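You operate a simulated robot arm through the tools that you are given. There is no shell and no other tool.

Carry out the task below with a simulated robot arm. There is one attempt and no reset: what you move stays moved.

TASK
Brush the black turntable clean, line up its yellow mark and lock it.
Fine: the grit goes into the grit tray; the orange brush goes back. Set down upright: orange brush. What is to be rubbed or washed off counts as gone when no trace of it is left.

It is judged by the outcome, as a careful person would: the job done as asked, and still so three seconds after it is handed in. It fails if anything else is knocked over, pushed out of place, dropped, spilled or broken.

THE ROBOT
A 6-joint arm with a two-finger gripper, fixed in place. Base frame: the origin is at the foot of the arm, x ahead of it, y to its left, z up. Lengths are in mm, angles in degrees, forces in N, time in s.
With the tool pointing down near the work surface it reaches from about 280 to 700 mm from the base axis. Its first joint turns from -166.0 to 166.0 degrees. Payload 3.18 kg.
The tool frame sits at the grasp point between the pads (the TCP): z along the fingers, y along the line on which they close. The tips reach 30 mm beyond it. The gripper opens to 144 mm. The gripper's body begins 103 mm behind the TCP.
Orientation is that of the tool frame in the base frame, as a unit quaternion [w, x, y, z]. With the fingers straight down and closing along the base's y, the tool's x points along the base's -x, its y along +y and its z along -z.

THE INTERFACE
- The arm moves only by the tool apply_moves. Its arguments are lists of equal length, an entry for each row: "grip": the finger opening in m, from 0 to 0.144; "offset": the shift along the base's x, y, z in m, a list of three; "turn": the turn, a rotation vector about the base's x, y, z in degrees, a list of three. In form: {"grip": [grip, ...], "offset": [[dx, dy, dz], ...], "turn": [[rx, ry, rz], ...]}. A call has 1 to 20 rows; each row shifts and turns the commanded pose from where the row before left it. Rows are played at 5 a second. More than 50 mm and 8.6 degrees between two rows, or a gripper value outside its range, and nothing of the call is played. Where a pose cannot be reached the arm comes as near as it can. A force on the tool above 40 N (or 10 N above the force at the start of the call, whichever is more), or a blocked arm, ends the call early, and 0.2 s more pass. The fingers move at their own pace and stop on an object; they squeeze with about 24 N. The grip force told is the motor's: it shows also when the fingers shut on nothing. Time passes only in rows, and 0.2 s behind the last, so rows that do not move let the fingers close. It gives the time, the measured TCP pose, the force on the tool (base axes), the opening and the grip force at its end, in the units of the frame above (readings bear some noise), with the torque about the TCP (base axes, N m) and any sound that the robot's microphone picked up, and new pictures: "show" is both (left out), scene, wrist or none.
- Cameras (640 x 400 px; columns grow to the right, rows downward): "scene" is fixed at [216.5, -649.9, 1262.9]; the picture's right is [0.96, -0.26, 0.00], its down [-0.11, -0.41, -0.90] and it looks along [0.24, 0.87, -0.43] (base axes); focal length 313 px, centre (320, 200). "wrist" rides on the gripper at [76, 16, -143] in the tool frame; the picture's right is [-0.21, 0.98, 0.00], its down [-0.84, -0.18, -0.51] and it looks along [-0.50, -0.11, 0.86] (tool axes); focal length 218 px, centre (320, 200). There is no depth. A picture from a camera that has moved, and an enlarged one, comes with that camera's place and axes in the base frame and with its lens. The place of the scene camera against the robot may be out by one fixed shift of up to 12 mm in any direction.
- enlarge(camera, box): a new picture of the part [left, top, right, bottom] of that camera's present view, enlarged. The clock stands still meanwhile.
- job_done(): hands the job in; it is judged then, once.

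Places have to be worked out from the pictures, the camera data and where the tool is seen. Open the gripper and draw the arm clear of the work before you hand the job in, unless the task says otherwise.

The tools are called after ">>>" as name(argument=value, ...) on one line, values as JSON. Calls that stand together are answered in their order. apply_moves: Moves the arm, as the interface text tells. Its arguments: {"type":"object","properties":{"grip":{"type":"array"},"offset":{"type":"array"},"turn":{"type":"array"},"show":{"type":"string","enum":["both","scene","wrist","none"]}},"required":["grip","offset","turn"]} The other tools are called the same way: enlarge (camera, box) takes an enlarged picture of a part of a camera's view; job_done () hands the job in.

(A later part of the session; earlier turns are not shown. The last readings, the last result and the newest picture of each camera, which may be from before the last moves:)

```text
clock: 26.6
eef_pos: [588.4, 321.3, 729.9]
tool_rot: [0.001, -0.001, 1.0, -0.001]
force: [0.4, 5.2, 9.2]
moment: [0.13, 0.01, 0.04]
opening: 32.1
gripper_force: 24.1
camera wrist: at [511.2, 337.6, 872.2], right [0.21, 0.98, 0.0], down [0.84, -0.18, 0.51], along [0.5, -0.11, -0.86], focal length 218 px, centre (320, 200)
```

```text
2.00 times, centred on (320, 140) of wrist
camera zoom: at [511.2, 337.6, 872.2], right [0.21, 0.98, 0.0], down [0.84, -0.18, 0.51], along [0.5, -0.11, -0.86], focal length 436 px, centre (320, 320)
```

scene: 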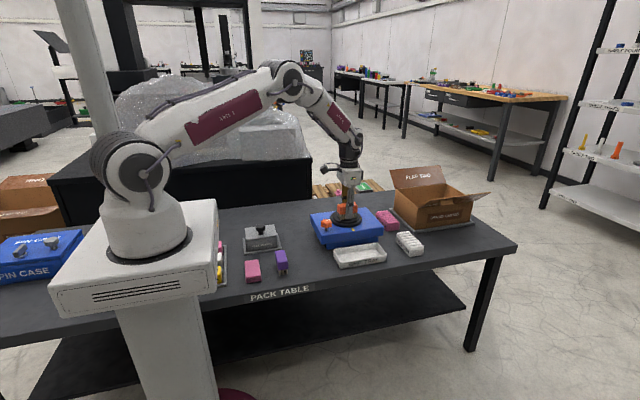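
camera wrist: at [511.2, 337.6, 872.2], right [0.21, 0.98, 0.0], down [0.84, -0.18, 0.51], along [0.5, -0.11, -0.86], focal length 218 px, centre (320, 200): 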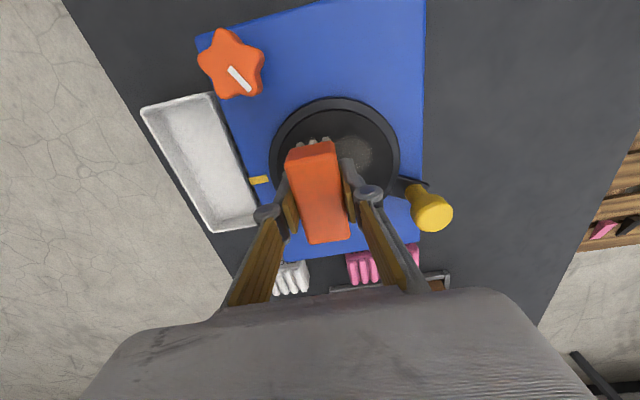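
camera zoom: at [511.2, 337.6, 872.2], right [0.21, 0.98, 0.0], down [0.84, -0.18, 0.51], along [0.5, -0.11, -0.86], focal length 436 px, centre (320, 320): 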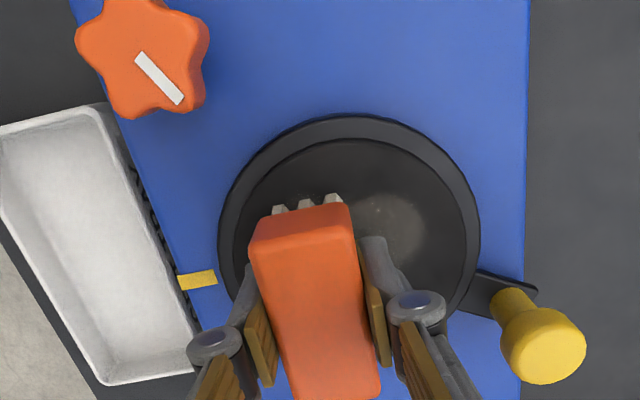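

The disc did not rotate, and grit under the path appears reduced. I continue the stroke to the disc's edge and look for where the grit is going.

>>> apply_moves(grip=[0.0, 0.0, 0.0, 0.0, 0.0, 0.0], offset=[[0, -0.008, 0], [0, -0.009, 0], [0, -0.009, 0], [0, -0.009, 0], [0, -0.006, 0], [0, 0, 0]], turn=[[0, 0, 0], [0, 0, 0], [0, 0, 0], [0, 0, 0], [0, 0, 0], [0, 0, 0]])

>>> enlarge(camera="scene", box=[310, 190, 390, 250])

>>> enlarge(camera="wrist", box=[200, 40, 440, 240])

```text
clock: 28.0
eef_pos: [585.8, 279.7, 730.3]
tool_rot: [0.0, 0.0, 1.0, 0.0]
force: [0.5, 5.4, 11.7]
moment: [0.26, -0.09, 0.05]
opening: 32.5
gripper_force: 23.8
camera wrist: at [508.6, 295.8, 871.9], right [0.21, 0.98, 0.0], down [0.84, -0.18, 0.51], along [0.5, -0.11, -0.86], focal length 218 px, centre (320, 200)
```

scene: 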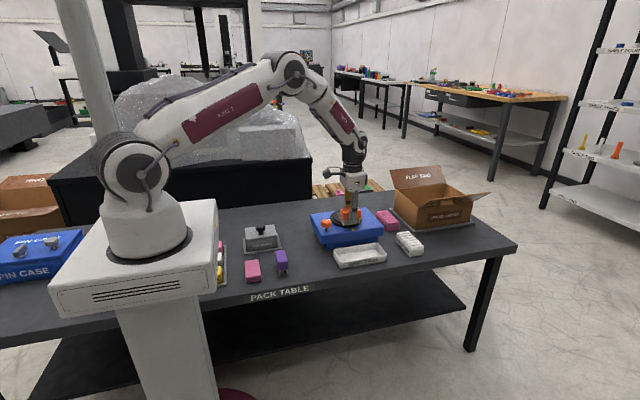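
wrist: 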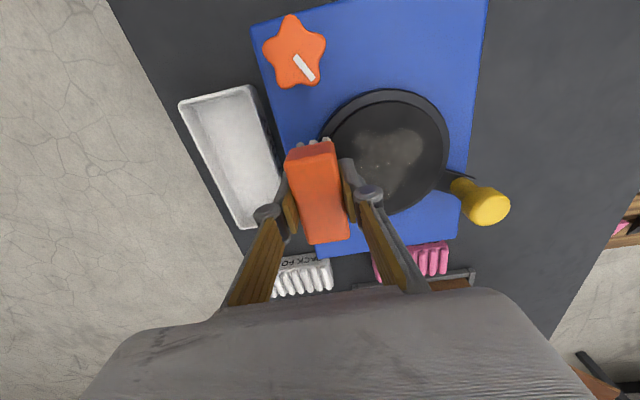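

```text
6.67 times, centred on (350, 220) of scene
camera zoom: at [216.5, -649.9, 1262.9], right [0.96, -0.26, 0.0], down [-0.11, -0.41, -0.9], along [0.24, 0.87, -0.43], focal length 2090 px, centre (120, 67)
```

zoom: 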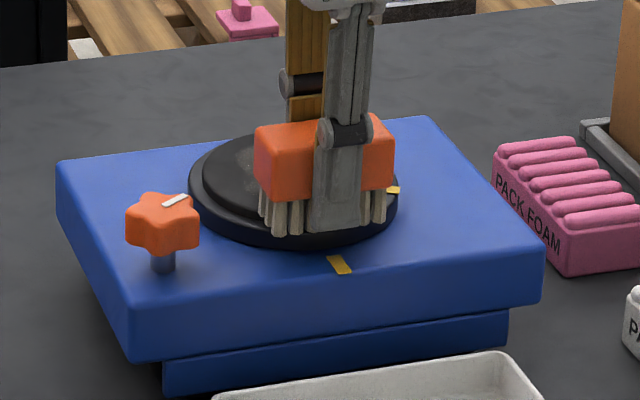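

```text
2.00 times, centred on (320, 140) of wrist
camera zoom: at [508.6, 295.8, 871.9], right [0.21, 0.98, 0.0], down [0.84, -0.18, 0.51], along [0.5, -0.11, -0.86], focal length 436 px, centre (320, 320)
```

zoom: 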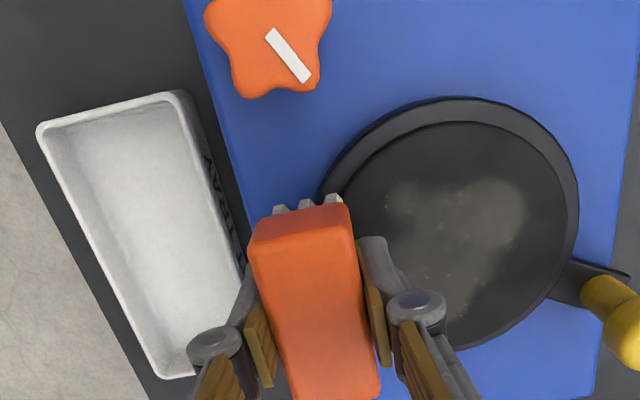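

The grit patch is fading with the stroke. I complete the stroke off the edge and over the tray, then look at the tray.

>>> apply_moves(grip=[0.0, 0.0, 0.0, 0.0, 0.0, 0.0], offset=[[0, -0.015, 0], [0, -0.02, 0], [0, -0.02, 0], [0, -0.02, 0], [0, -0.015, 0], [0, 0, 0]], turn=[[0, 0, 0], [0, 0, 0], [0, 0, 0], [0, 0, 0], [0, 0, 0], [0, 0, 0]])

>>> enlarge(camera="scene", box=[310, 185, 410, 275])

>>> enlarge(camera="wrist", box=[220, 40, 520, 240])

```text
clock: 29.4
eef_pos: [586.6, 189.8, 729.6]
tool_rot: [0.0, 0.0, 1.0, -0.001]
force: [-0.3, -0.5, -1.0]
moment: [0.05, -0.05, -0.03]
opening: 32.5
gripper_force: 23.8
camera wrist: at [508.8, 205.6, 871.8], right [0.21, 0.98, 0.0], down [0.84, -0.18, 0.51], along [0.5, -0.11, -0.86], focal length 218 px, centre (320, 200)
```

scene: 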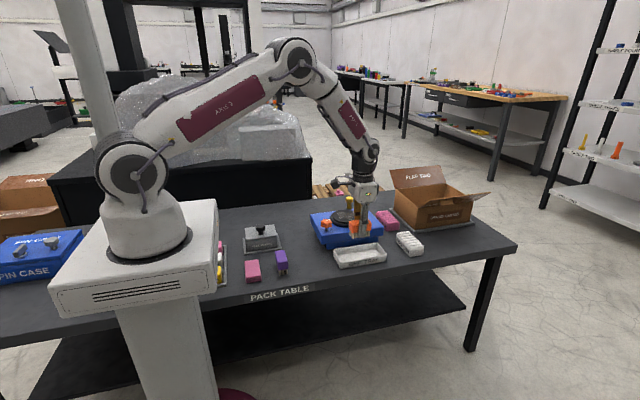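
wrist: 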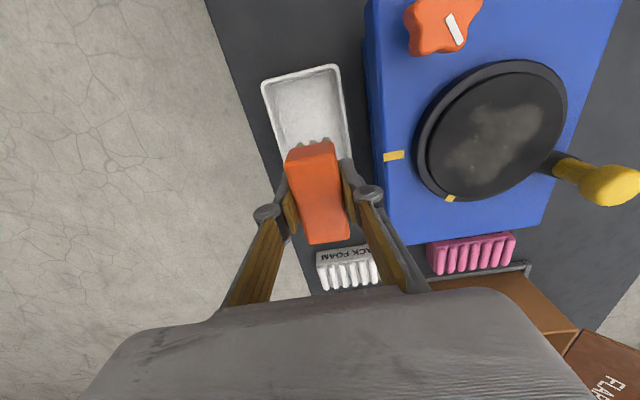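

```text
4.44 times, centred on (360, 230) of scene
camera zoom: at [216.5, -649.9, 1262.9], right [0.96, -0.26, 0.0], down [-0.11, -0.41, -0.9], along [0.24, 0.87, -0.43], focal length 1393 px, centre (142, 67)
```

zoom: 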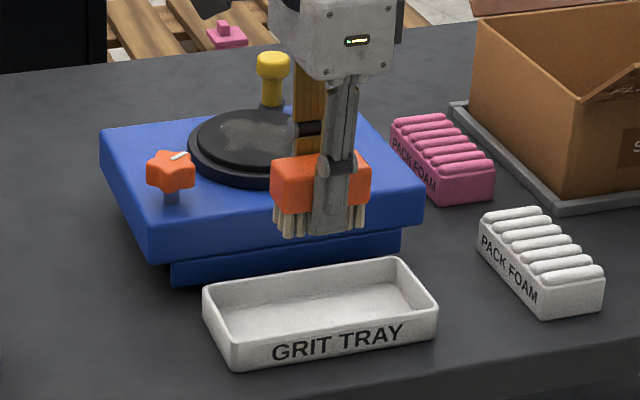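

```text
2.00 times, centred on (370, 140) of wrist
camera zoom: at [508.8, 205.6, 871.8], right [0.21, 0.98, 0.0], down [0.84, -0.18, 0.51], along [0.5, -0.11, -0.86], focal length 436 px, centre (220, 320)
```

zoom: 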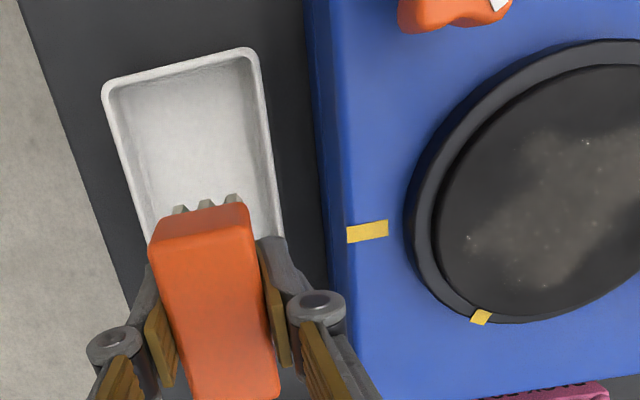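

The patch has faded uniformly but isn't gone; tray still looks clean. I repeat full strokes toward the tray, lifting for each return.

>>> apply_moves(grip=[0.0, 0.0, 0.0, 0.0, 0.0, 0.0, 0.0, 0.0, 0.0, 0.0, 0.0, 0.0, 0.0, 0.0, 0.0, 0.0, 0.0, 0.0, 0.0, 0.0], offset=[[0, 0.02, 0.025], [0, 0.036, 0], [0, 0.036, 0], [0, 0.036, 0], [0, 0.036, 0], [0, 0.004, -0.015], [0, 0, -0.0105], [0, -0.012, 0], [0, -0.012, 0], [0, -0.012, 0], [0, -0.012, 0], [0, -0.012, 0], [0, -0.012, 0], [0, -0.012, 0], [0, -0.012, 0], [0, -0.012, 0], [0, -0.02, 0], [0, -0.02, 0], [0, -0.02, 0], [0, 0, 0]], turn=[[0, 0, 0], [0, 0, 0], [0, 0, 0], [0, 0, 0], [0, 0, 0], [0, 0, 0], [0, 0, 0], [0, 0, 0], [0, 0, 0], [0, 0, 0], [0, 0, 0], [0, 0, 0], [0, 0, 0], [0, 0, 0], [0, 0, 0], [0, 0, 0], [0, 0, 0], [0, 0, 0], [0, 0, 0], [0, 0, 0]])

>>> enlarge(camera="wrist", box=[220, 40, 520, 240])

>>> enlarge(camera="scene", box=[310, 185, 410, 275])

```text
clock: 33.6
eef_pos: [586.8, 189.8, 728.3]
tool_rot: [0.0, 0.0, 1.0, -0.001]
force: [0.2, -0.5, -1.2]
moment: [0.02, -0.01, -0.01]
opening: 32.6
gripper_force: 23.8
camera wrist: at [509.4, 205.2, 870.7], right [0.21, 0.98, 0.0], down [0.84, -0.18, 0.51], along [0.5, -0.11, -0.86], focal length 218 px, centre (320, 200)
```

scene: 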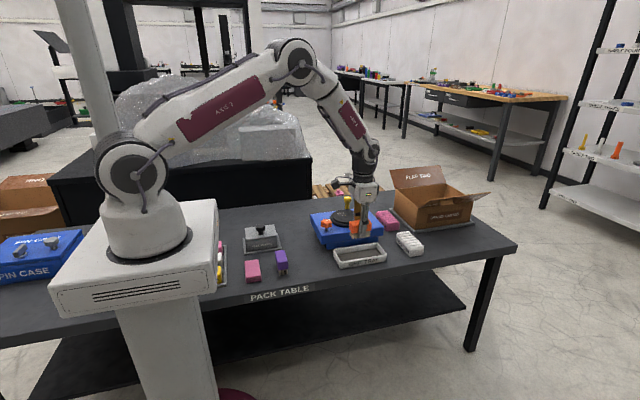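
wrist: 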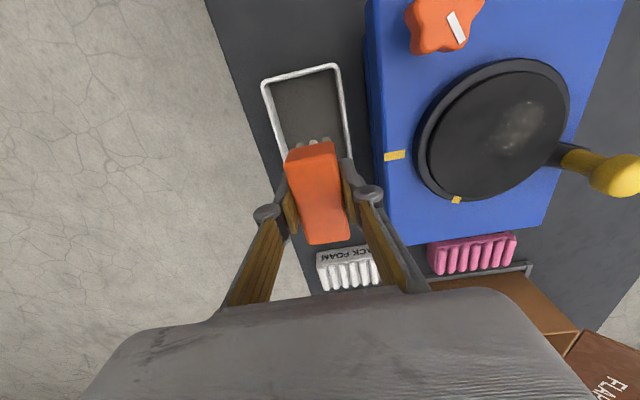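

```text
2.00 times, centred on (370, 140) of wrist
camera zoom: at [509.4, 205.2, 870.7], right [0.21, 0.98, 0.0], down [0.84, -0.18, 0.51], along [0.5, -0.11, -0.86], focal length 436 px, centre (220, 320)
```

zoom: 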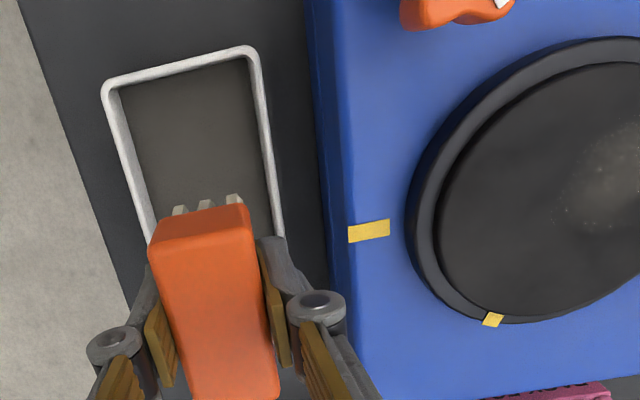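

```text
4.44 times, centred on (360, 230) of scene
camera zoom: at [216.5, -649.9, 1262.9], right [0.96, -0.26, 0.0], down [-0.11, -0.41, -0.9], along [0.24, 0.87, -0.43], focal length 1393 px, centre (142, 67)
```

zoom: 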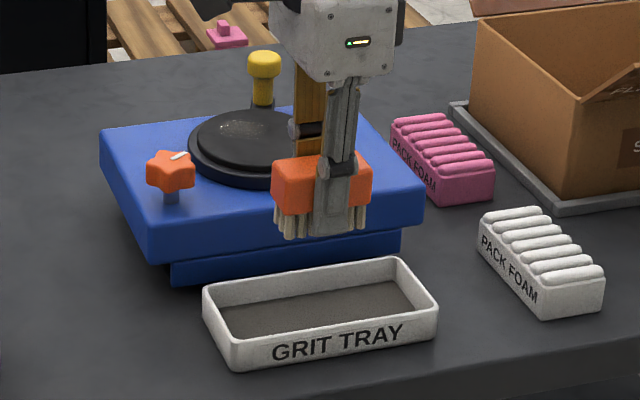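

Excellent: the tray now holds a layer of dark grit, and the near half of the disc is clean. A residual patch remains around x 560–600, y 332–370, so I'll start the next stroke further back, checking clearance to the yellow handle first.

>>> apply_moves(grip=[0.0, 0.0, 0.0, 0.0, 0.0, 0.0, 0.0, 0.0], offset=[[0, 0.01, 0.025], [-0.003, 0.04, 0], [-0.004, 0.04, 0], [-0.004, 0.04, 0], [-0.004, 0.035, 0], [0, 0.017, 0], [0, 0, 0], [0, 0, 0]], turn=[[0, 0, 0], [0, 0, 0], [0, 0, 0], [0, 0, 0], [0, 0, 0], [0, 0, 0], [0, 0, 0], [0, 0, 0]])

>>> enlarge(camera="wrist", box=[220, 60, 460, 260])

>>> enlarge(camera="scene", box=[310, 175, 390, 245])

```text
clock: 35.4
eef_pos: [570.6, 371.1, 753.2]
tool_rot: [0.0, -0.001, 1.0, 0.0]
force: [-0.1, -0.7, -0.7]
moment: [0.0, 0.03, 0.0]
opening: 32.1
gripper_force: 23.4
camera wrist: at [493.6, 386.6, 896.3], right [0.21, 0.98, 0.0], down [0.84, -0.18, 0.51], along [0.5, -0.11, -0.86], focal length 218 px, centre (320, 200)
```

scene: 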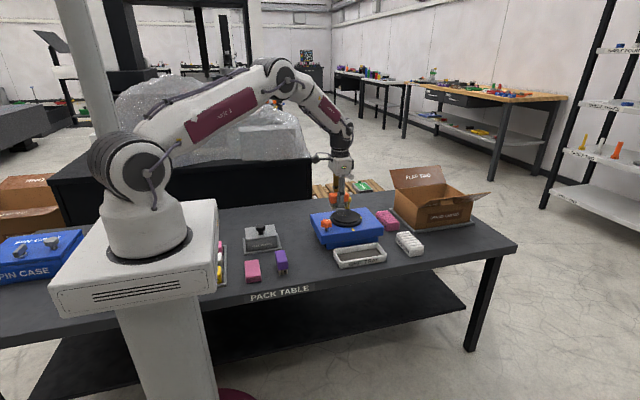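
wrist: 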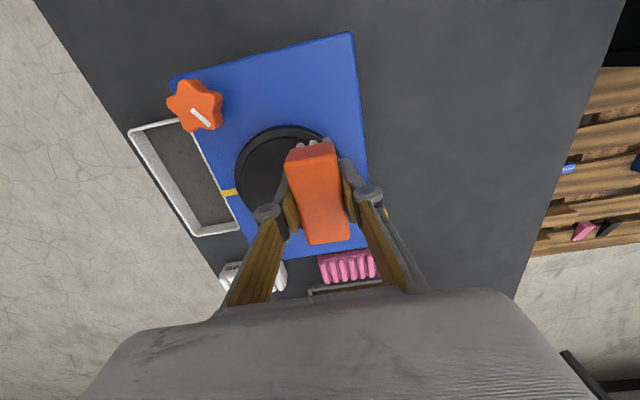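

```text
2.00 times, centred on (340, 160) of wrist
camera zoom: at [493.6, 386.6, 896.3], right [0.21, 0.98, 0.0], down [0.84, -0.18, 0.51], along [0.5, -0.11, -0.86], focal length 436 px, centre (280, 280)
```

zoom: 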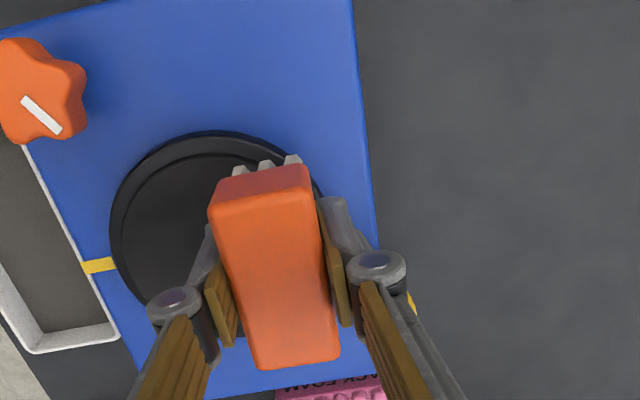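

```text
5.71 times, centred on (350, 210) of scene
camera zoom: at [216.5, -649.9, 1262.9], right [0.96, -0.26, 0.0], down [-0.11, -0.41, -0.9], along [0.24, 0.87, -0.43], focal length 1791 px, centre (149, 143)
```

zoom: 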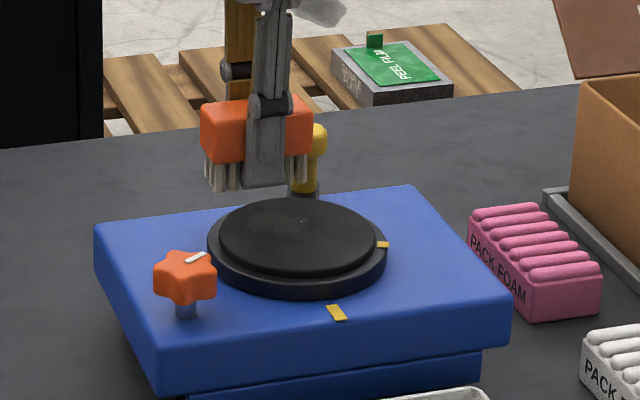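

The handle is just beyond the right finger with roughly 10 mm clearance, so lowering here is safe. I lower to contact and sweep slowly all the way over the tray.

>>> apply_moves(grip=[0.0, 0.0, 0.0, 0.0, 0.0, 0.0, 0.0, 0.0, 0.0, 0.0, 0.0, 0.0, 0.0, 0.0, 0.0, 0.0, 0.0], offset=[[0, 0, -0.012], [0, 0, -0.012], [0.001, -0.008, 0], [0.001, -0.01, 0], [0.001, -0.01, 0], [0.001, -0.01, 0], [0.001, -0.01, 0], [0.001, -0.01, 0], [0.001, -0.012, 0], [0.001, -0.012, 0], [0.001, -0.012, 0], [0.001, -0.012, 0], [0, -0.02, 0], [0, -0.02, 0], [0, -0.02, 0], [0, -0.015, 0], [0, 0, 0]], turn=[[0, 0, 0], [0, 0, 0], [0, 0, 0], [0, 0, 0], [0, 0, 0], [0, 0, 0], [0, 0, 0], [0, 0, 0], [0, 0, 0], [0, 0, 0], [0, 0, 0], [0, 0, 0], [0, 0, 0], [0, 0, 0], [0, 0, 0], [0, 0, 0], [0, 0, 0]])

>>> enlarge(camera="wrist", box=[320, 40, 640, 240])

>>> enlarge(camera="scene", box=[310, 185, 410, 275])

```text
clock: 39.0
eef_pos: [581.0, 190.9, 728.3]
tool_rot: [0.0, 0.0, 1.0, 0.0]
force: [0.0, 0.7, -0.4]
moment: [-0.03, -0.02, 0.03]
opening: 32.6
gripper_force: 24.2
camera wrist: at [504.1, 206.6, 870.9], right [0.21, 0.98, 0.0], down [0.84, -0.18, 0.51], along [0.5, -0.11, -0.86], focal length 218 px, centre (320, 200)
```

scene: 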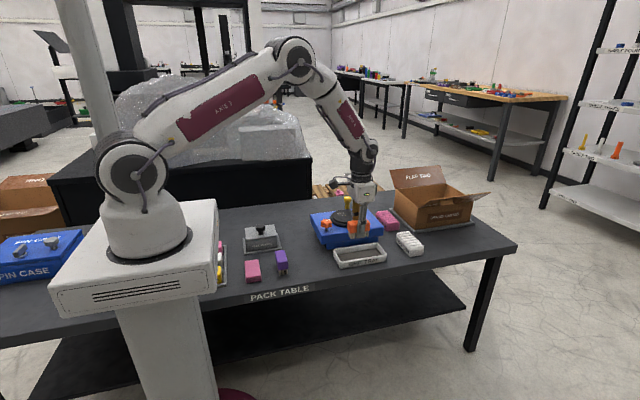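
wrist: 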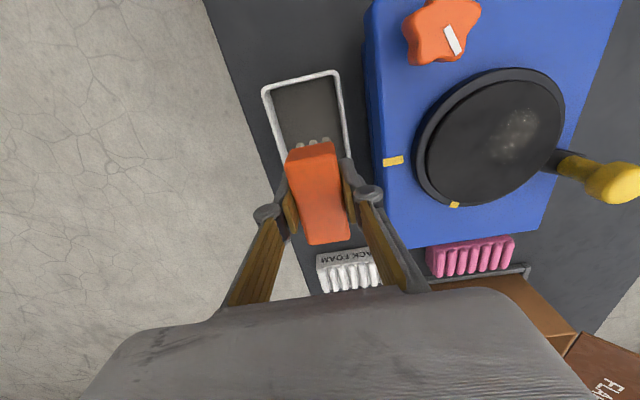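

```text
2.00 times, centred on (480, 140) of wrist
camera zoom: at [504.1, 206.6, 870.9], right [0.21, 0.98, 0.0], down [0.84, -0.18, 0.51], along [0.5, -0.11, -0.86], focal length 436 px, centre (0, 320)
```

zoom: 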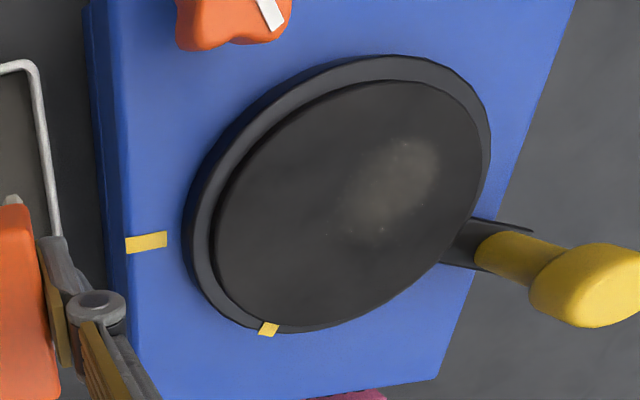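

```text
4.44 times, centred on (360, 230) of scene
camera zoom: at [216.5, -649.9, 1262.9], right [0.96, -0.26, 0.0], down [-0.11, -0.41, -0.9], along [0.24, 0.87, -0.43], focal length 1393 px, centre (142, 67)
```

zoom: 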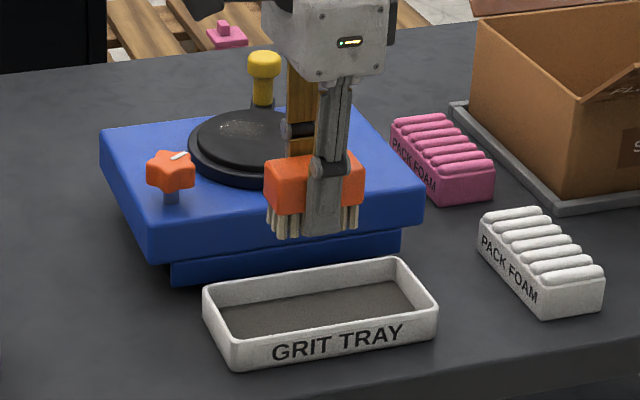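

The tray is collecting grit; the residual patch at about (581, 352) survived, apparently because the brush hadn't settled into contact at the start of the stroke. I'll return, lower and pause for contact before sweeping.

>>> apply_moves(grip=[0.0, 0.0, 0.0, 0.0, 0.0, 0.0, 0.0, 0.0, 0.0, 0.0, 0.0, 0.0], offset=[[0, 0.01, 0.025], [-0.001, 0.04, 0], [-0.001, 0.04, 0], [-0.001, 0.04, 0], [-0.001, 0.035, 0], [0, 0.016, 0], [0, 0, 0], [0, 0, -0.012], [0, 0, -0.01], [0, 0, -0.003], [0, 0, 0], [0, 0, 0]], turn=[[0, 0, 0], [0, 0, 0], [0, 0, 0], [0, 0, 0], [0, 0, 0], [0, 0, 0], [0, 0, 0], [0, 0, 0], [0, 0, 0], [0, 0, 0], [0, 0, 0], [0, 0, 0]])

>>> enlarge(camera="scene", box=[320, 180, 380, 235])

```text
clock: 41.6
eef_pos: [579.3, 371.2, 730.6]
tool_rot: [0.0, 0.0, 1.0, -0.001]
force: [-0.3, 0.8, -1.0]
moment: [-0.02, -0.03, -0.03]
opening: 32.2
gripper_force: 23.8
camera wrist: at [502.2, 387.8, 872.9], right [0.21, 0.98, 0.0], down [0.84, -0.18, 0.51], along [0.5, -0.11, -0.86], focal length 218 px, centre (320, 200)
```

scene: 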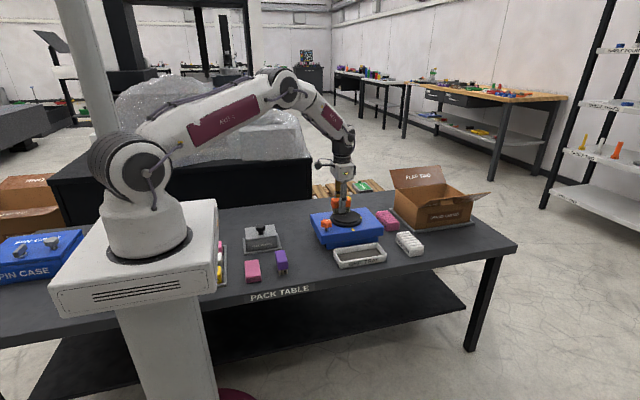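
wrist: 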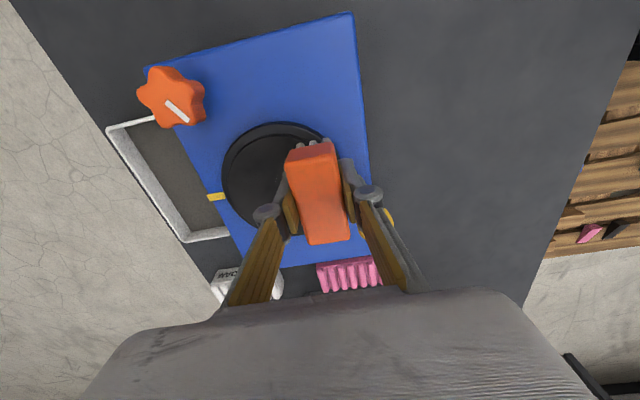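

```text
7.27 times, centred on (350, 208) of scene
camera zoom: at [216.5, -649.9, 1262.9], right [0.96, -0.26, 0.0], down [-0.11, -0.41, -0.9], along [0.24, 0.87, -0.43], focal length 2280 px, centre (102, 146)
```

zoom: 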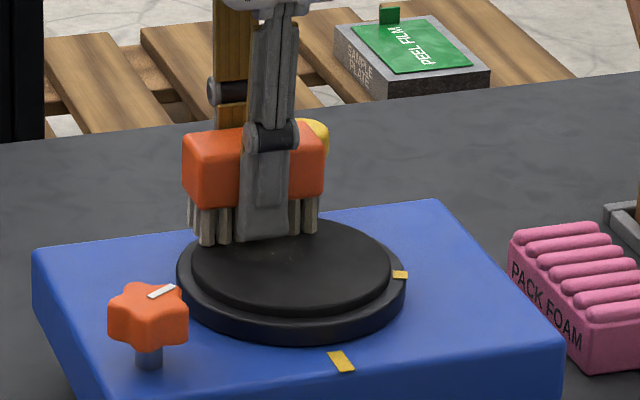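

No contact force yet here. I lower in 1 mm steps until contact appears.

>>> apply_moves(grip=[0.0, 0.0, 0.0, 0.0], offset=[[0, 0, -0.001], [0, 0, -0.001], [0, 0, 0], [0, 0, 0]], turn=[[0, 0, 0], [0, 0, 0], [0, 0, 0], [0, 0, 0]], show="none")

```text
clock: 42.6
eef_pos: [577.2, 372.1, 728.9]
tool_rot: [0.0, 0.0, 1.0, 0.001]
force: [-0.9, -1.3, 12.9]
moment: [-0.15, -0.04, -0.05]
opening: 32.4
gripper_force: 24.3
```

Contact is about 14 N now; I ease up slightly and sweep slowly toward the tray.

>>> apply_moves(grip=[0.0, 0.0, 0.0, 0.0, 0.0, 0.0, 0.0, 0.0, 0.0, 0.0, 0.0, 0.0, 0.0, 0.0, 0.0, 0.0, 0.0], offset=[[0, -0.005, 0.0005], [0.001, -0.007, 0], [0.001, -0.008, 0], [0.001, -0.01, 0], [0.001, -0.01, 0], [0.001, -0.01, 0], [0.001, -0.01, 0], [0.001, -0.01, 0], [0, -0.01, 0], [0, -0.012, 0], [0, -0.012, 0], [0, -0.012, 0], [0, -0.02, 0], [0, -0.02, 0], [0, -0.015, 0], [0, -0.01, 0], [0, 0, 0]], turn=[[0, 0, 0], [0, 0, 0], [0, 0, 0], [0, 0, 0], [0, 0, 0], [0, 0, 0], [0, 0, 0], [0, 0, 0], [0, 0, 0], [0, 0, 0], [0, 0, 0], [0, 0, 0], [0, 0, 0], [0, 0, 0], [0, 0, 0], [0, 0, 0], [0, 0, 0]])

>>> enlarge(camera="wrist", box=[320, 40, 640, 240])

>>> enlarge(camera="scene", box=[310, 185, 410, 275])

```text
clock: 46.2
eef_pos: [585.7, 192.3, 728.5]
tool_rot: [0.0, 0.0, 1.0, 0.0]
force: [-0.6, 0.3, -1.2]
moment: [0.03, -0.02, -0.04]
opening: 32.2
gripper_force: 24.0
camera wrist: at [508.0, 207.8, 870.4], right [0.21, 0.98, 0.0], down [0.84, -0.18, 0.51], along [0.5, -0.11, -0.86], focal length 218 px, centre (320, 200)
```

scene: 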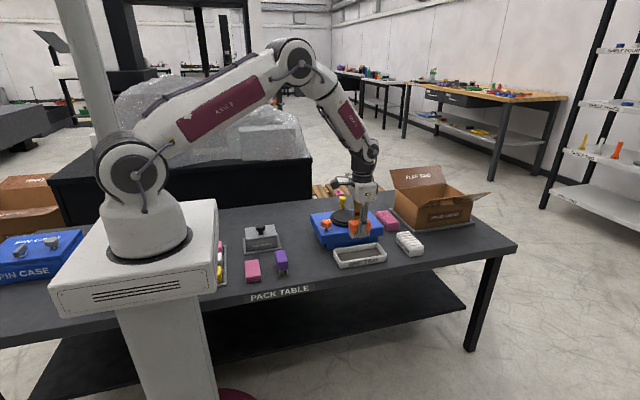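
wrist: 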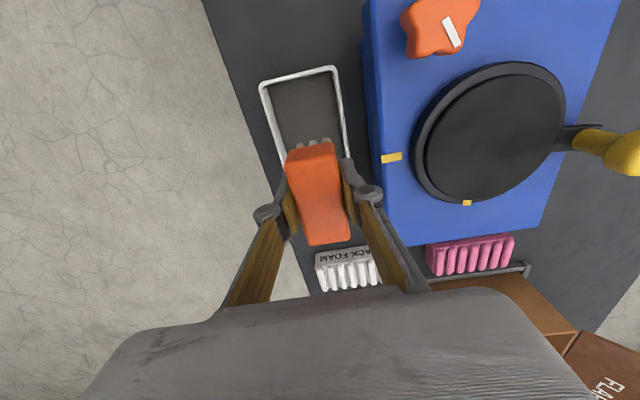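

```text
2.00 times, centred on (480, 140) of wrist
camera zoom: at [508.0, 207.8, 870.4], right [0.21, 0.98, 0.0], down [0.84, -0.18, 0.51], along [0.5, -0.11, -0.86], focal length 436 px, centre (0, 320)
```

zoom: 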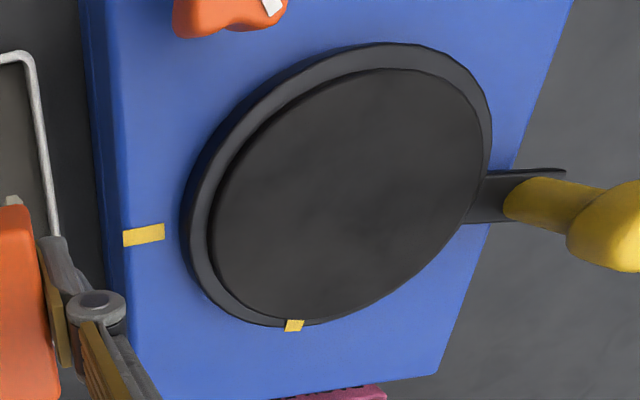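

```text
4.44 times, centred on (360, 230) of scene
camera zoom: at [216.5, -649.9, 1262.9], right [0.96, -0.26, 0.0], down [-0.11, -0.41, -0.9], along [0.24, 0.87, -0.43], focal length 1393 px, centre (142, 67)
```

zoom: 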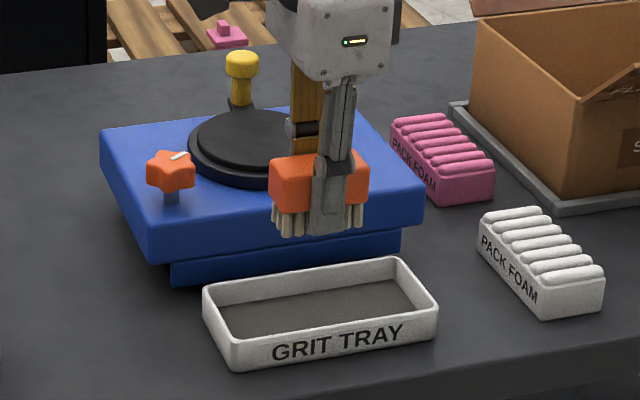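

The disc looks clean now (it rotated a bit more). I zoom in closely to check for any remaining traces on disc, box and table.

>>> enlarge(camera="wrist", box=[410, 50, 580, 210])

>>> enlarge(camera="scene", box=[335, 200, 385, 235])

>>> enlarge(camera="wrist", box=[240, 50, 420, 250])

```text
2.50 times, centred on (495, 130) of wrist
camera zoom: at [508.0, 207.8, 870.4], right [0.21, 0.98, 0.0], down [0.84, -0.18, 0.51], along [0.5, -0.11, -0.86], focal length 546 px, centre (-118, 375)
```

zoom: 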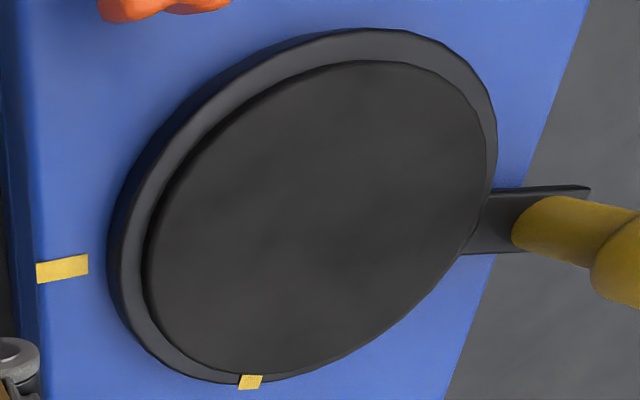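

```text
11.43 times, centred on (360, 218) of scene
camera zoom: at [216.5, -649.9, 1262.9], right [0.96, -0.26, 0.0], down [-0.11, -0.41, -0.9], along [0.24, 0.87, -0.43], focal length 3582 px, centre (-137, 0)
```

zoom: 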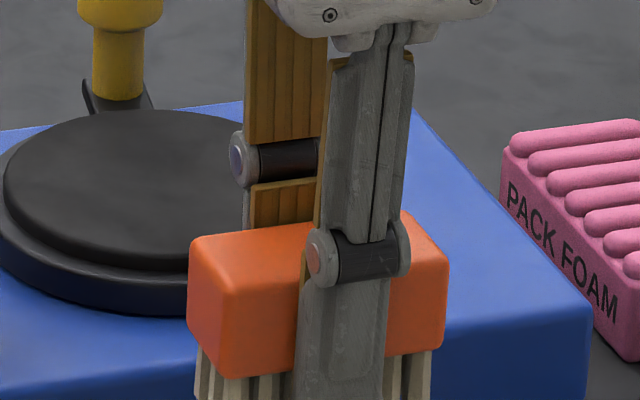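

```text
2.00 times, centred on (330, 150) of wrist
camera zoom: at [508.0, 207.8, 870.4], right [0.21, 0.98, 0.0], down [0.84, -0.18, 0.51], along [0.5, -0.11, -0.86], focal length 436 px, centre (300, 300)
```

zoom: 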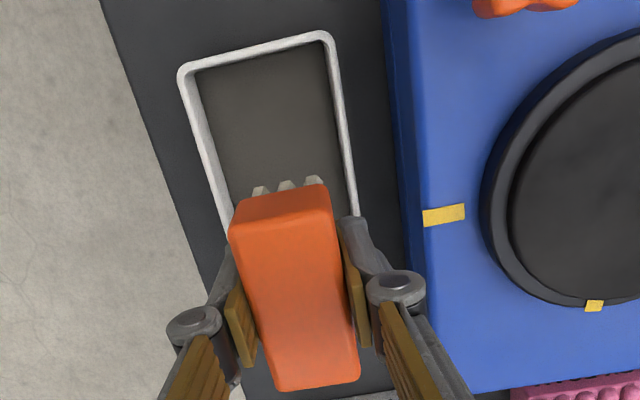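

The disc and box look clean and the grit sits in the tray. I raise the brush to a vantage that shows the disc more from above for a last check before returning the brush.

>>> apply_moves(grip=[0.0, 0.0, 0.0, 0.0, 0.0, 0.0], offset=[[0, 0.0, 0.025], [-0.005, 0.01, 0.025], [-0.01, 0.02, 0.022], [-0.01, 0.018, 0], [0, 0, 0], [0, 0, 0]], turn=[[0, 0, 0], [0, 0, 0], [0, 0, 0], [0, 0, 0], [0, 0, 0], [0, 0, 0]])

>>> enlarge(camera="wrist", box=[330, 90, 490, 220])

>>> enlarge(camera="scene", box=[310, 190, 390, 250])

```text
clock: 47.6
eef_pos: [561.2, 240.3, 799.7]
tool_rot: [0.0, 0.0, 1.0, 0.0]
force: [-0.3, 0.1, -1.2]
moment: [0.04, -0.01, 0.01]
opening: 32.2
gripper_force: 24.6
camera wrist: at [483.8, 255.4, 942.1], right [0.21, 0.98, 0.0], down [0.84, -0.18, 0.51], along [0.5, -0.11, -0.86], focal length 218 px, centre (320, 200)
```

scene: 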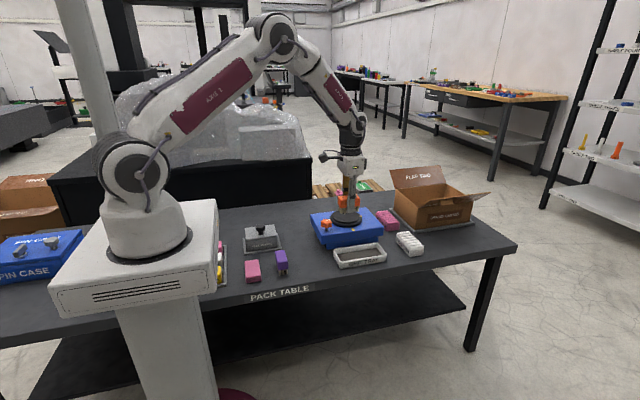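
wrist: 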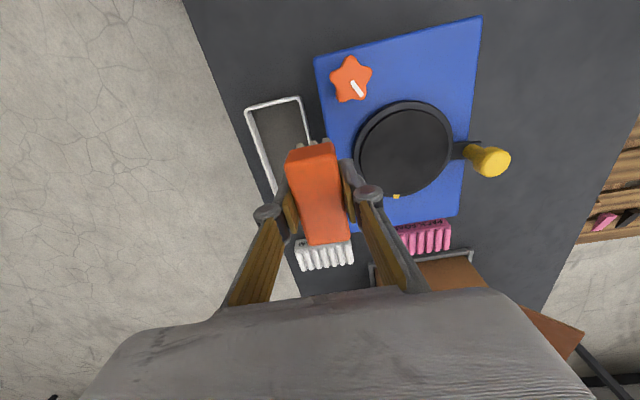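

```text
3.08 times, centred on (410, 155) of wrist
camera zoom: at [483.8, 255.4, 942.1], right [0.21, 0.98, 0.0], down [0.84, -0.18, 0.51], along [0.5, -0.11, -0.86], focal length 672 px, centre (43, 338)
```

zoom: 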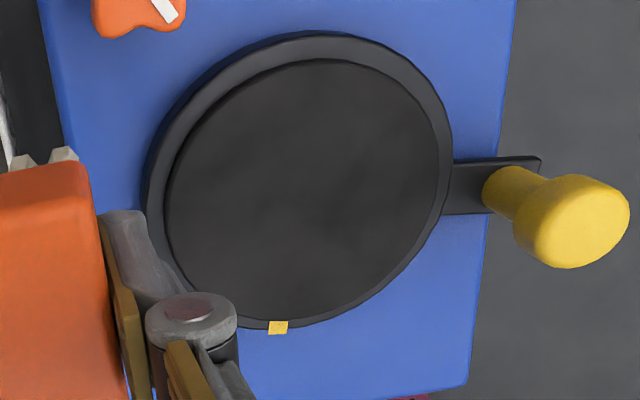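

```text
6.67 times, centred on (350, 220) of scene
camera zoom: at [216.5, -649.9, 1262.9], right [0.96, -0.26, 0.0], down [-0.11, -0.41, -0.9], along [0.24, 0.87, -0.43], focal length 2090 px, centre (120, 67)
```

zoom: 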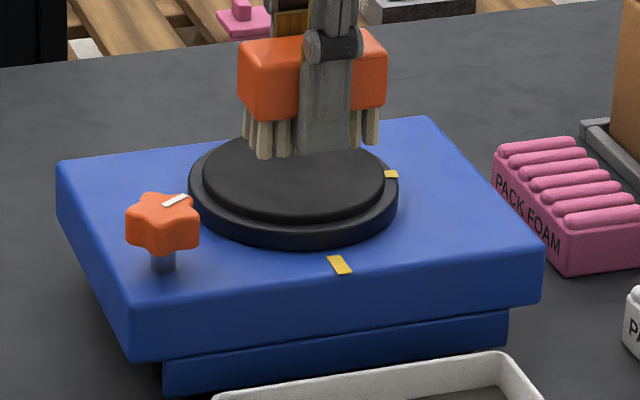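

The disc is clean. Now I return the brush: move back above its home spot while rotating +90°, staying high.

>>> apply_moves(grip=[0.0, 0.0, 0.0, 0.0, 0.0, 0.0, 0.0, 0.0, 0.0, 0.0, 0.0, 0.0, 0.0, 0.0, 0.0, 0.0, 0.0, 0.0], offset=[[-0.013, -0.0035, 0], [-0.013, -0.0035, 0], [-0.013, -0.0035, 0], [-0.013, -0.0035, 0], [-0.013, -0.0035, 0], [-0.013, -0.0035, 0], [-0.013, -0.0035, 0], [-0.013, -0.0035, 0], [-0.013, -0.0035, 0], [-0.013, -0.0035, 0], [-0.0145, -0.005, 0], [0, 0, -0.03], [0, 0, -0.03], [0, 0, -0.03], [0, 0, -0.025], [0, 0, -0.015], [0, 0, 0], [0, 0, 0]], turn=[[0, 0, 8.2], [0, 0, 8.2], [0, 0, 8.2], [0, 0, 8.2], [0, 0, 8.2], [0, 0, 8.2], [0, 0, 8.2], [0, 0, 8.2], [0, 0, 8.2], [0, 0, 8.2], [0, 0, 8.0], [0, 0, 0], [0, 0, 0], [0, 0, 0], [0, 0, 0], [0, 0, 0], [0, 0, 0], [0, 0, 0]])

>>> enlarge(camera="scene", box=[270, 205, 350, 285])

```text
clock: 51.4
eef_pos: [414.6, 199.2, 672.0]
tool_rot: [0.001, 0.707, -0.707, 0.0]
force: [-0.3, 0.1, -1.0]
moment: [0.0, -0.04, -0.02]
opening: 32.0
gripper_force: 23.8
camera wrist: at [398.4, 122.1, 813.6], right [-0.98, 0.21, 0.0], down [0.18, 0.84, 0.51], along [0.11, 0.5, -0.86], focal length 218 px, centre (320, 200)
```

scene: 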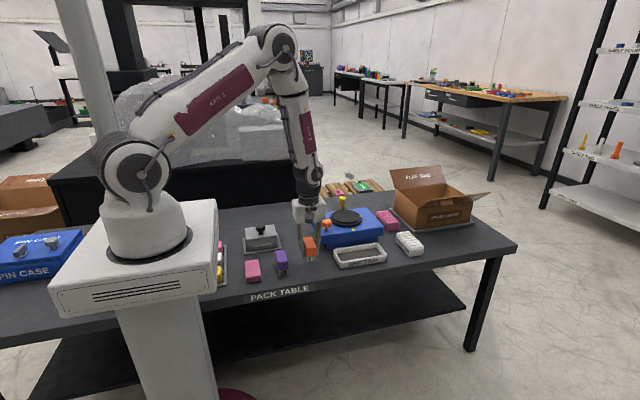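
wrist: 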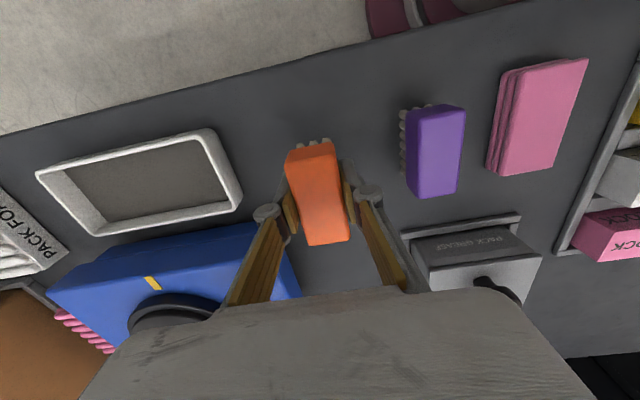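

```text
5.00 times, centred on (310, 245) of scene
camera zoom: at [216.5, -649.9, 1262.9], right [0.96, -0.26, 0.0], down [-0.11, -0.41, -0.9], along [0.24, 0.87, -0.43], focal length 1567 px, centre (370, -25)
```

zoom: 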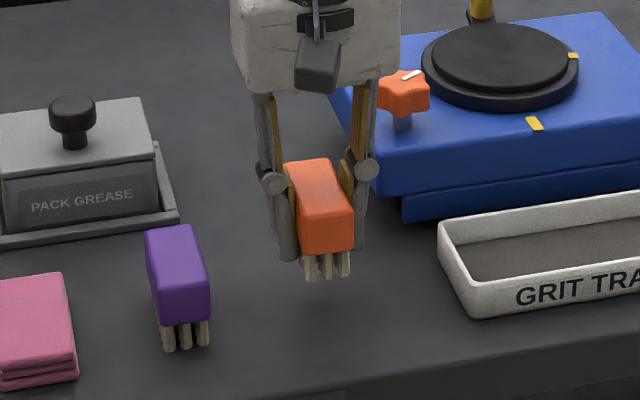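

Brush is above its home spot. I shift slightly and descend to just above the table.

>>> apply_moves(grip=[0.0, 0.0, 0.0, 0.0, 0.0, 0.0], offset=[[0.001, -0.0025, -0.012], [0, 0, -0.01], [0, 0, -0.007], [0, 0, -0.004], [0, 0, 0], [0, 0, 0]], turn=[[0, 0, 0], [0, 0, 0], [0, 0, 0], [0, 0, 0], [0, 0, 0], [0, 0, 0]], show="none")

>>> enlarge(camera="scene", box=[290, 235, 340, 280])

```text
clock: 52.8
eef_pos: [416.6, 196.2, 637.0]
tool_rot: [0.0, 0.707, -0.707, 0.0]
force: [-0.8, 0.2, -0.4]
moment: [0.02, -0.06, -0.01]
opening: 32.4
gripper_force: 23.9
```

```text
8.89 times, centred on (315, 258) of scene
camera zoom: at [216.5, -649.9, 1262.9], right [0.96, -0.26, 0.0], down [-0.11, -0.41, -0.9], along [0.24, 0.87, -0.43], focal length 2786 px, centre (364, -311)
```

zoom: 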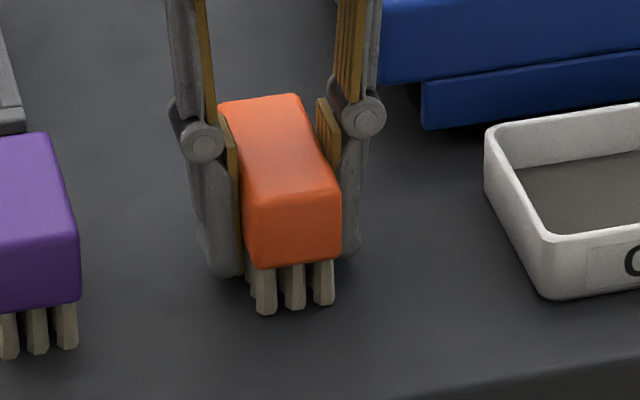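

Compared with the original picture, the brush is within ~2 mm of its home. I nudge −2 mm in x and lower to contact.

>>> apply_moves(grip=[0.0, 0.0, 0.0, 0.0], offset=[[-0.002, 0, -0.0005], [0, 0, -0.001], [0, 0, 0], [0, 0, 0]], turn=[[0, 0, 0], [0, 0, 0], [0, 0, 0], [0, 0, 0]], show="none")

```text
clock: 53.8
eef_pos: [413.4, 197.5, 635.1]
tool_rot: [0.0, -0.707, 0.707, -0.001]
force: [-0.6, 0.4, 0.4]
moment: [0.01, -0.01, 0.0]
opening: 32.2
gripper_force: 24.0
```

Very light contact. One more small lowering before releasing.

>>> apply_moves(grip=[0.0, 0.0, 0.0], offset=[[0, 0, -0.0008], [0, 0, 0], [0, 0, 0]], turn=[[0, 0, 0], [0, 0, 0], [0, 0, 0]], show="none")

```text
clock: 54.6
eef_pos: [414.6, 196.3, 635.1]
tool_rot: [0.0, -0.707, 0.707, 0.0]
force: [-0.6, -0.3, 4.7]
moment: [0.04, -0.05, -0.01]
opening: 32.2
gripper_force: 24.1
```

The bristles are on the table (about 5 N). I open the gripper and rise slowly.

>>> apply_moves(grip=[0.036, 0.045, 0.06, 0.075, 0.075, 0.075, 0.075, 0.075, 0.075, 0.075], offset=[[0, 0, 0], [0, 0, 0], [0, 0, 0], [0, 0, 0], [0, 0, 0], [0, 0, 0.015], [0, 0, 0.025], [0, 0, 0.03], [0, 0, 0.03], [0, 0, 0]], turn=[[0, 0, 0], [0, 0, 0], [0, 0, 0], [0, 0, 0], [0, 0, 0], [0, 0, 0], [0, 0, 0], [0, 0, 0], [0, 0, 0], [0, 0, 0]])

>>> enlarge(camera="scene", box=[290, 235, 340, 280])

>>> enlarge(camera="wrist", box=[240, 80, 400, 220])

```text
clock: 56.8
eef_pos: [414.7, 197.1, 736.6]
tool_rot: [0.0, 0.708, -0.707, 0.0]
force: [-0.1, 0.6, 0.3]
moment: [0.01, 0.0, -0.04]
opening: 75.2
gripper_force: 0.1
camera wrist: at [397.9, 119.1, 879.4], right [-0.98, 0.21, 0.0], down [0.18, 0.84, 0.51], along [0.11, 0.5, -0.86], focal length 218 px, centre (320, 200)
```

scene: 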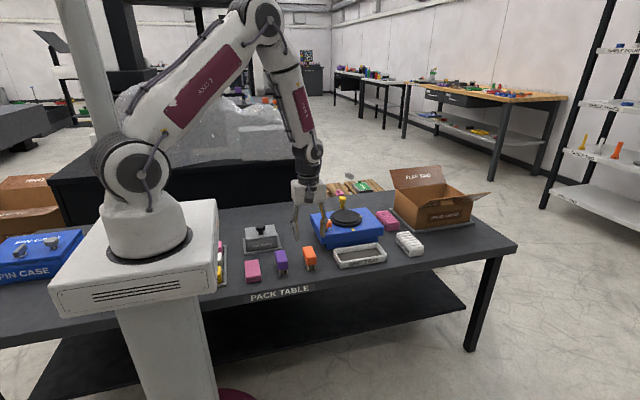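
wrist: 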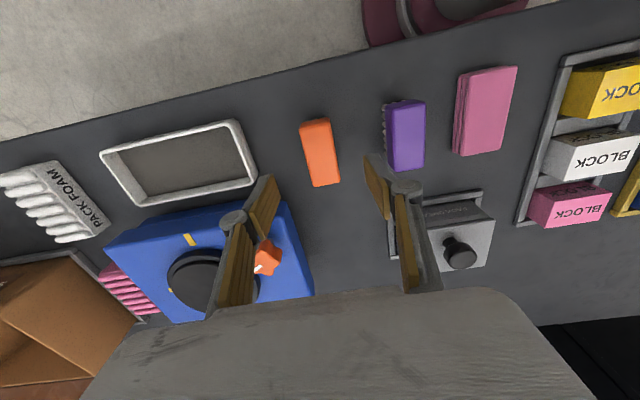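

```text
8.89 times, centred on (315, 258) of scene
camera zoom: at [216.5, -649.9, 1262.9], right [0.96, -0.26, 0.0], down [-0.11, -0.41, -0.9], along [0.24, 0.87, -0.43], focal length 2786 px, centre (364, -311)
```

zoom: 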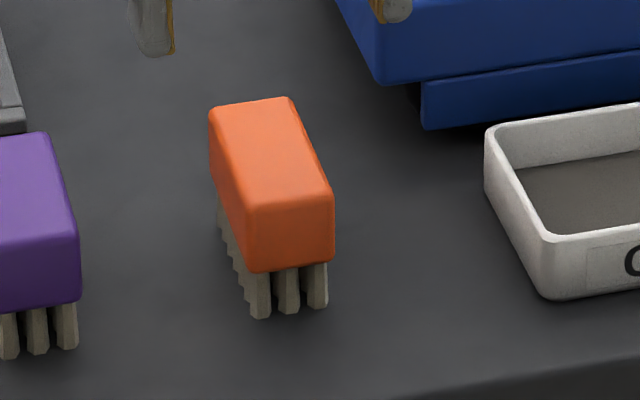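

```text
2.86 times, centred on (320, 150) of wrist
camera zoom: at [397.9, 119.1, 879.4], right [-0.98, 0.21, 0.0], down [0.18, 0.84, 0.51], along [0.11, 0.5, -0.86], focal length 624 px, centre (320, 343)
```

zoom: 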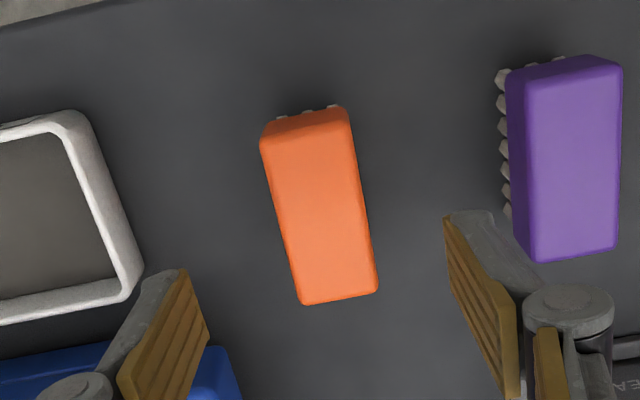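

The brush is back upright within a millimetre or so of its original place. Next is the turntable: the handle must swing clockwise about 80° so the disc's mark meets the fixed mark; because the handle lies beyond vertical reach, I'll yaw the gripper and tilt it outward 30° to straddle the handle.

>>> apply_moves(grip=[0.075, 0.075, 0.06, 0.06, 0.06, 0.06, 0.06, 0.06, 0.06, 0.06, 0.06, 0.06, 0.06, 0.06, 0.06], offset=[[0, 0, 0.03], [0, 0, 0.035], [0.012, 0.014, 0], [0.012, 0.014, 0], [0.012, 0.014, 0], [0.012, 0.014, 0], [0.012, 0.014, 0], [0.012, 0.014, 0], [0.012, 0.014, 0], [0, 0, 0], [0, 0, 0], [0, 0, 0], [0, 0, 0], [0, 0, 0], [0, 0, 0]], turn=[[0, 0, 0], [0, 0, 0], [0, 0, -8.29], [0, 0, -8.29], [0, 0, -8.29], [0, 0, -8.29], [0, 0, -8.29], [0, 0, -8.29], [0, 0, -8.26], [3.975, -6.36, 0], [3.975, -6.36, 0], [3.975, -6.36, 0], [3.975, -6.36, 0], [0, 0, 0], [0, 0, 0]])

>>> enlarge(camera="scene", box=[300, 160, 400, 250])

```text
clock: 60.0
eef_pos: [500.0, 295.0, 801.4]
tool_rot: [0.248, -0.266, 0.929, 0.071]
force: [0.2, 0.1, -0.2]
moment: [-0.02, 0.0, 0.01]
opening: 59.9
gripper_force: 0.1
camera wrist: at [373.4, 235.5, 885.4], right [-0.36, 0.93, 0.1], down [0.5, 0.1, 0.86], along [0.79, 0.37, -0.5], focal length 218 px, centre (320, 200)
```

scene: 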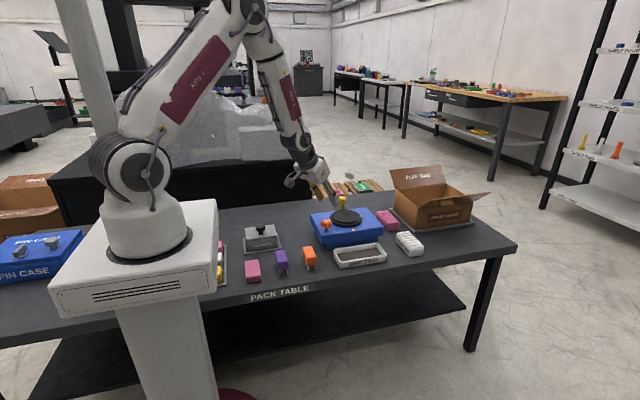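
wrist: 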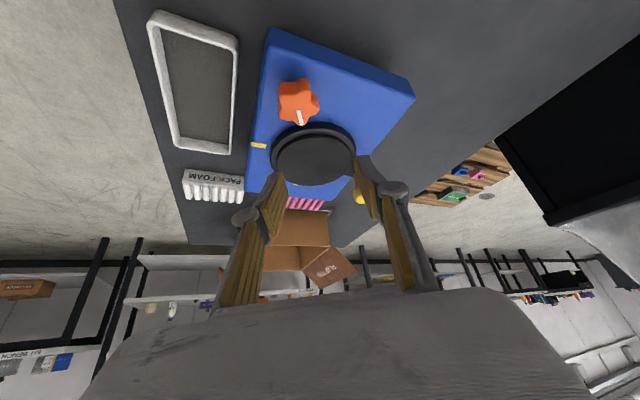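

```text
4.44 times, centred on (350, 205) of scene
camera zoom: at [216.5, -649.9, 1262.9], right [0.96, -0.26, 0.0], down [-0.11, -0.41, -0.9], along [0.24, 0.87, -0.43], focal length 1393 px, centre (187, 178)
```

zoom: 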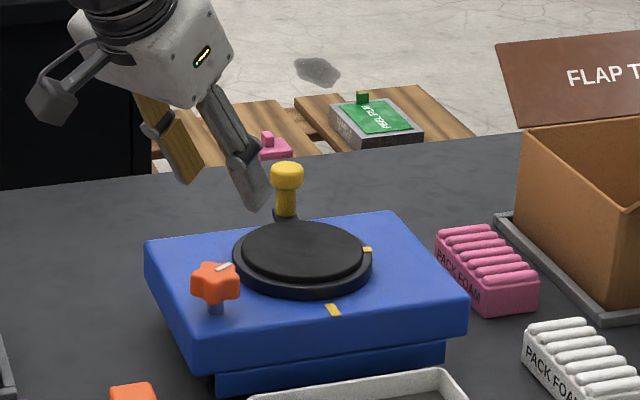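

The gripper is tilted as intended. I enlarge the wrist view to locate the yellow handle relative to the fingers.

>>> enlarge(camera="wrist", box=[230, 90, 420, 230])

```text
2.86 times, centred on (325, 160) of wrist
camera zoom: at [373.4, 235.5, 885.4], right [-0.36, 0.93, 0.1], down [0.5, 0.1, 0.86], along [0.79, 0.37, -0.5], focal length 624 px, centre (306, 314)
```

zoom: 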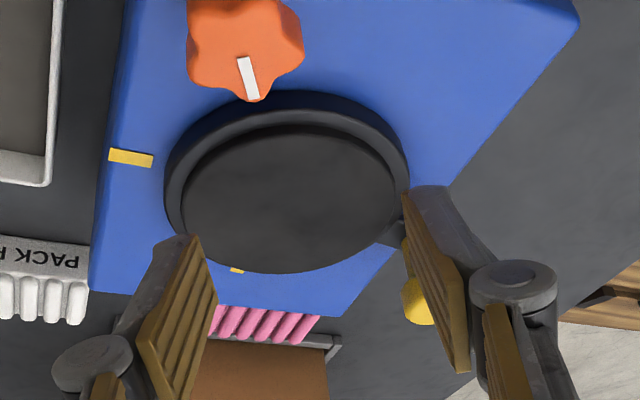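

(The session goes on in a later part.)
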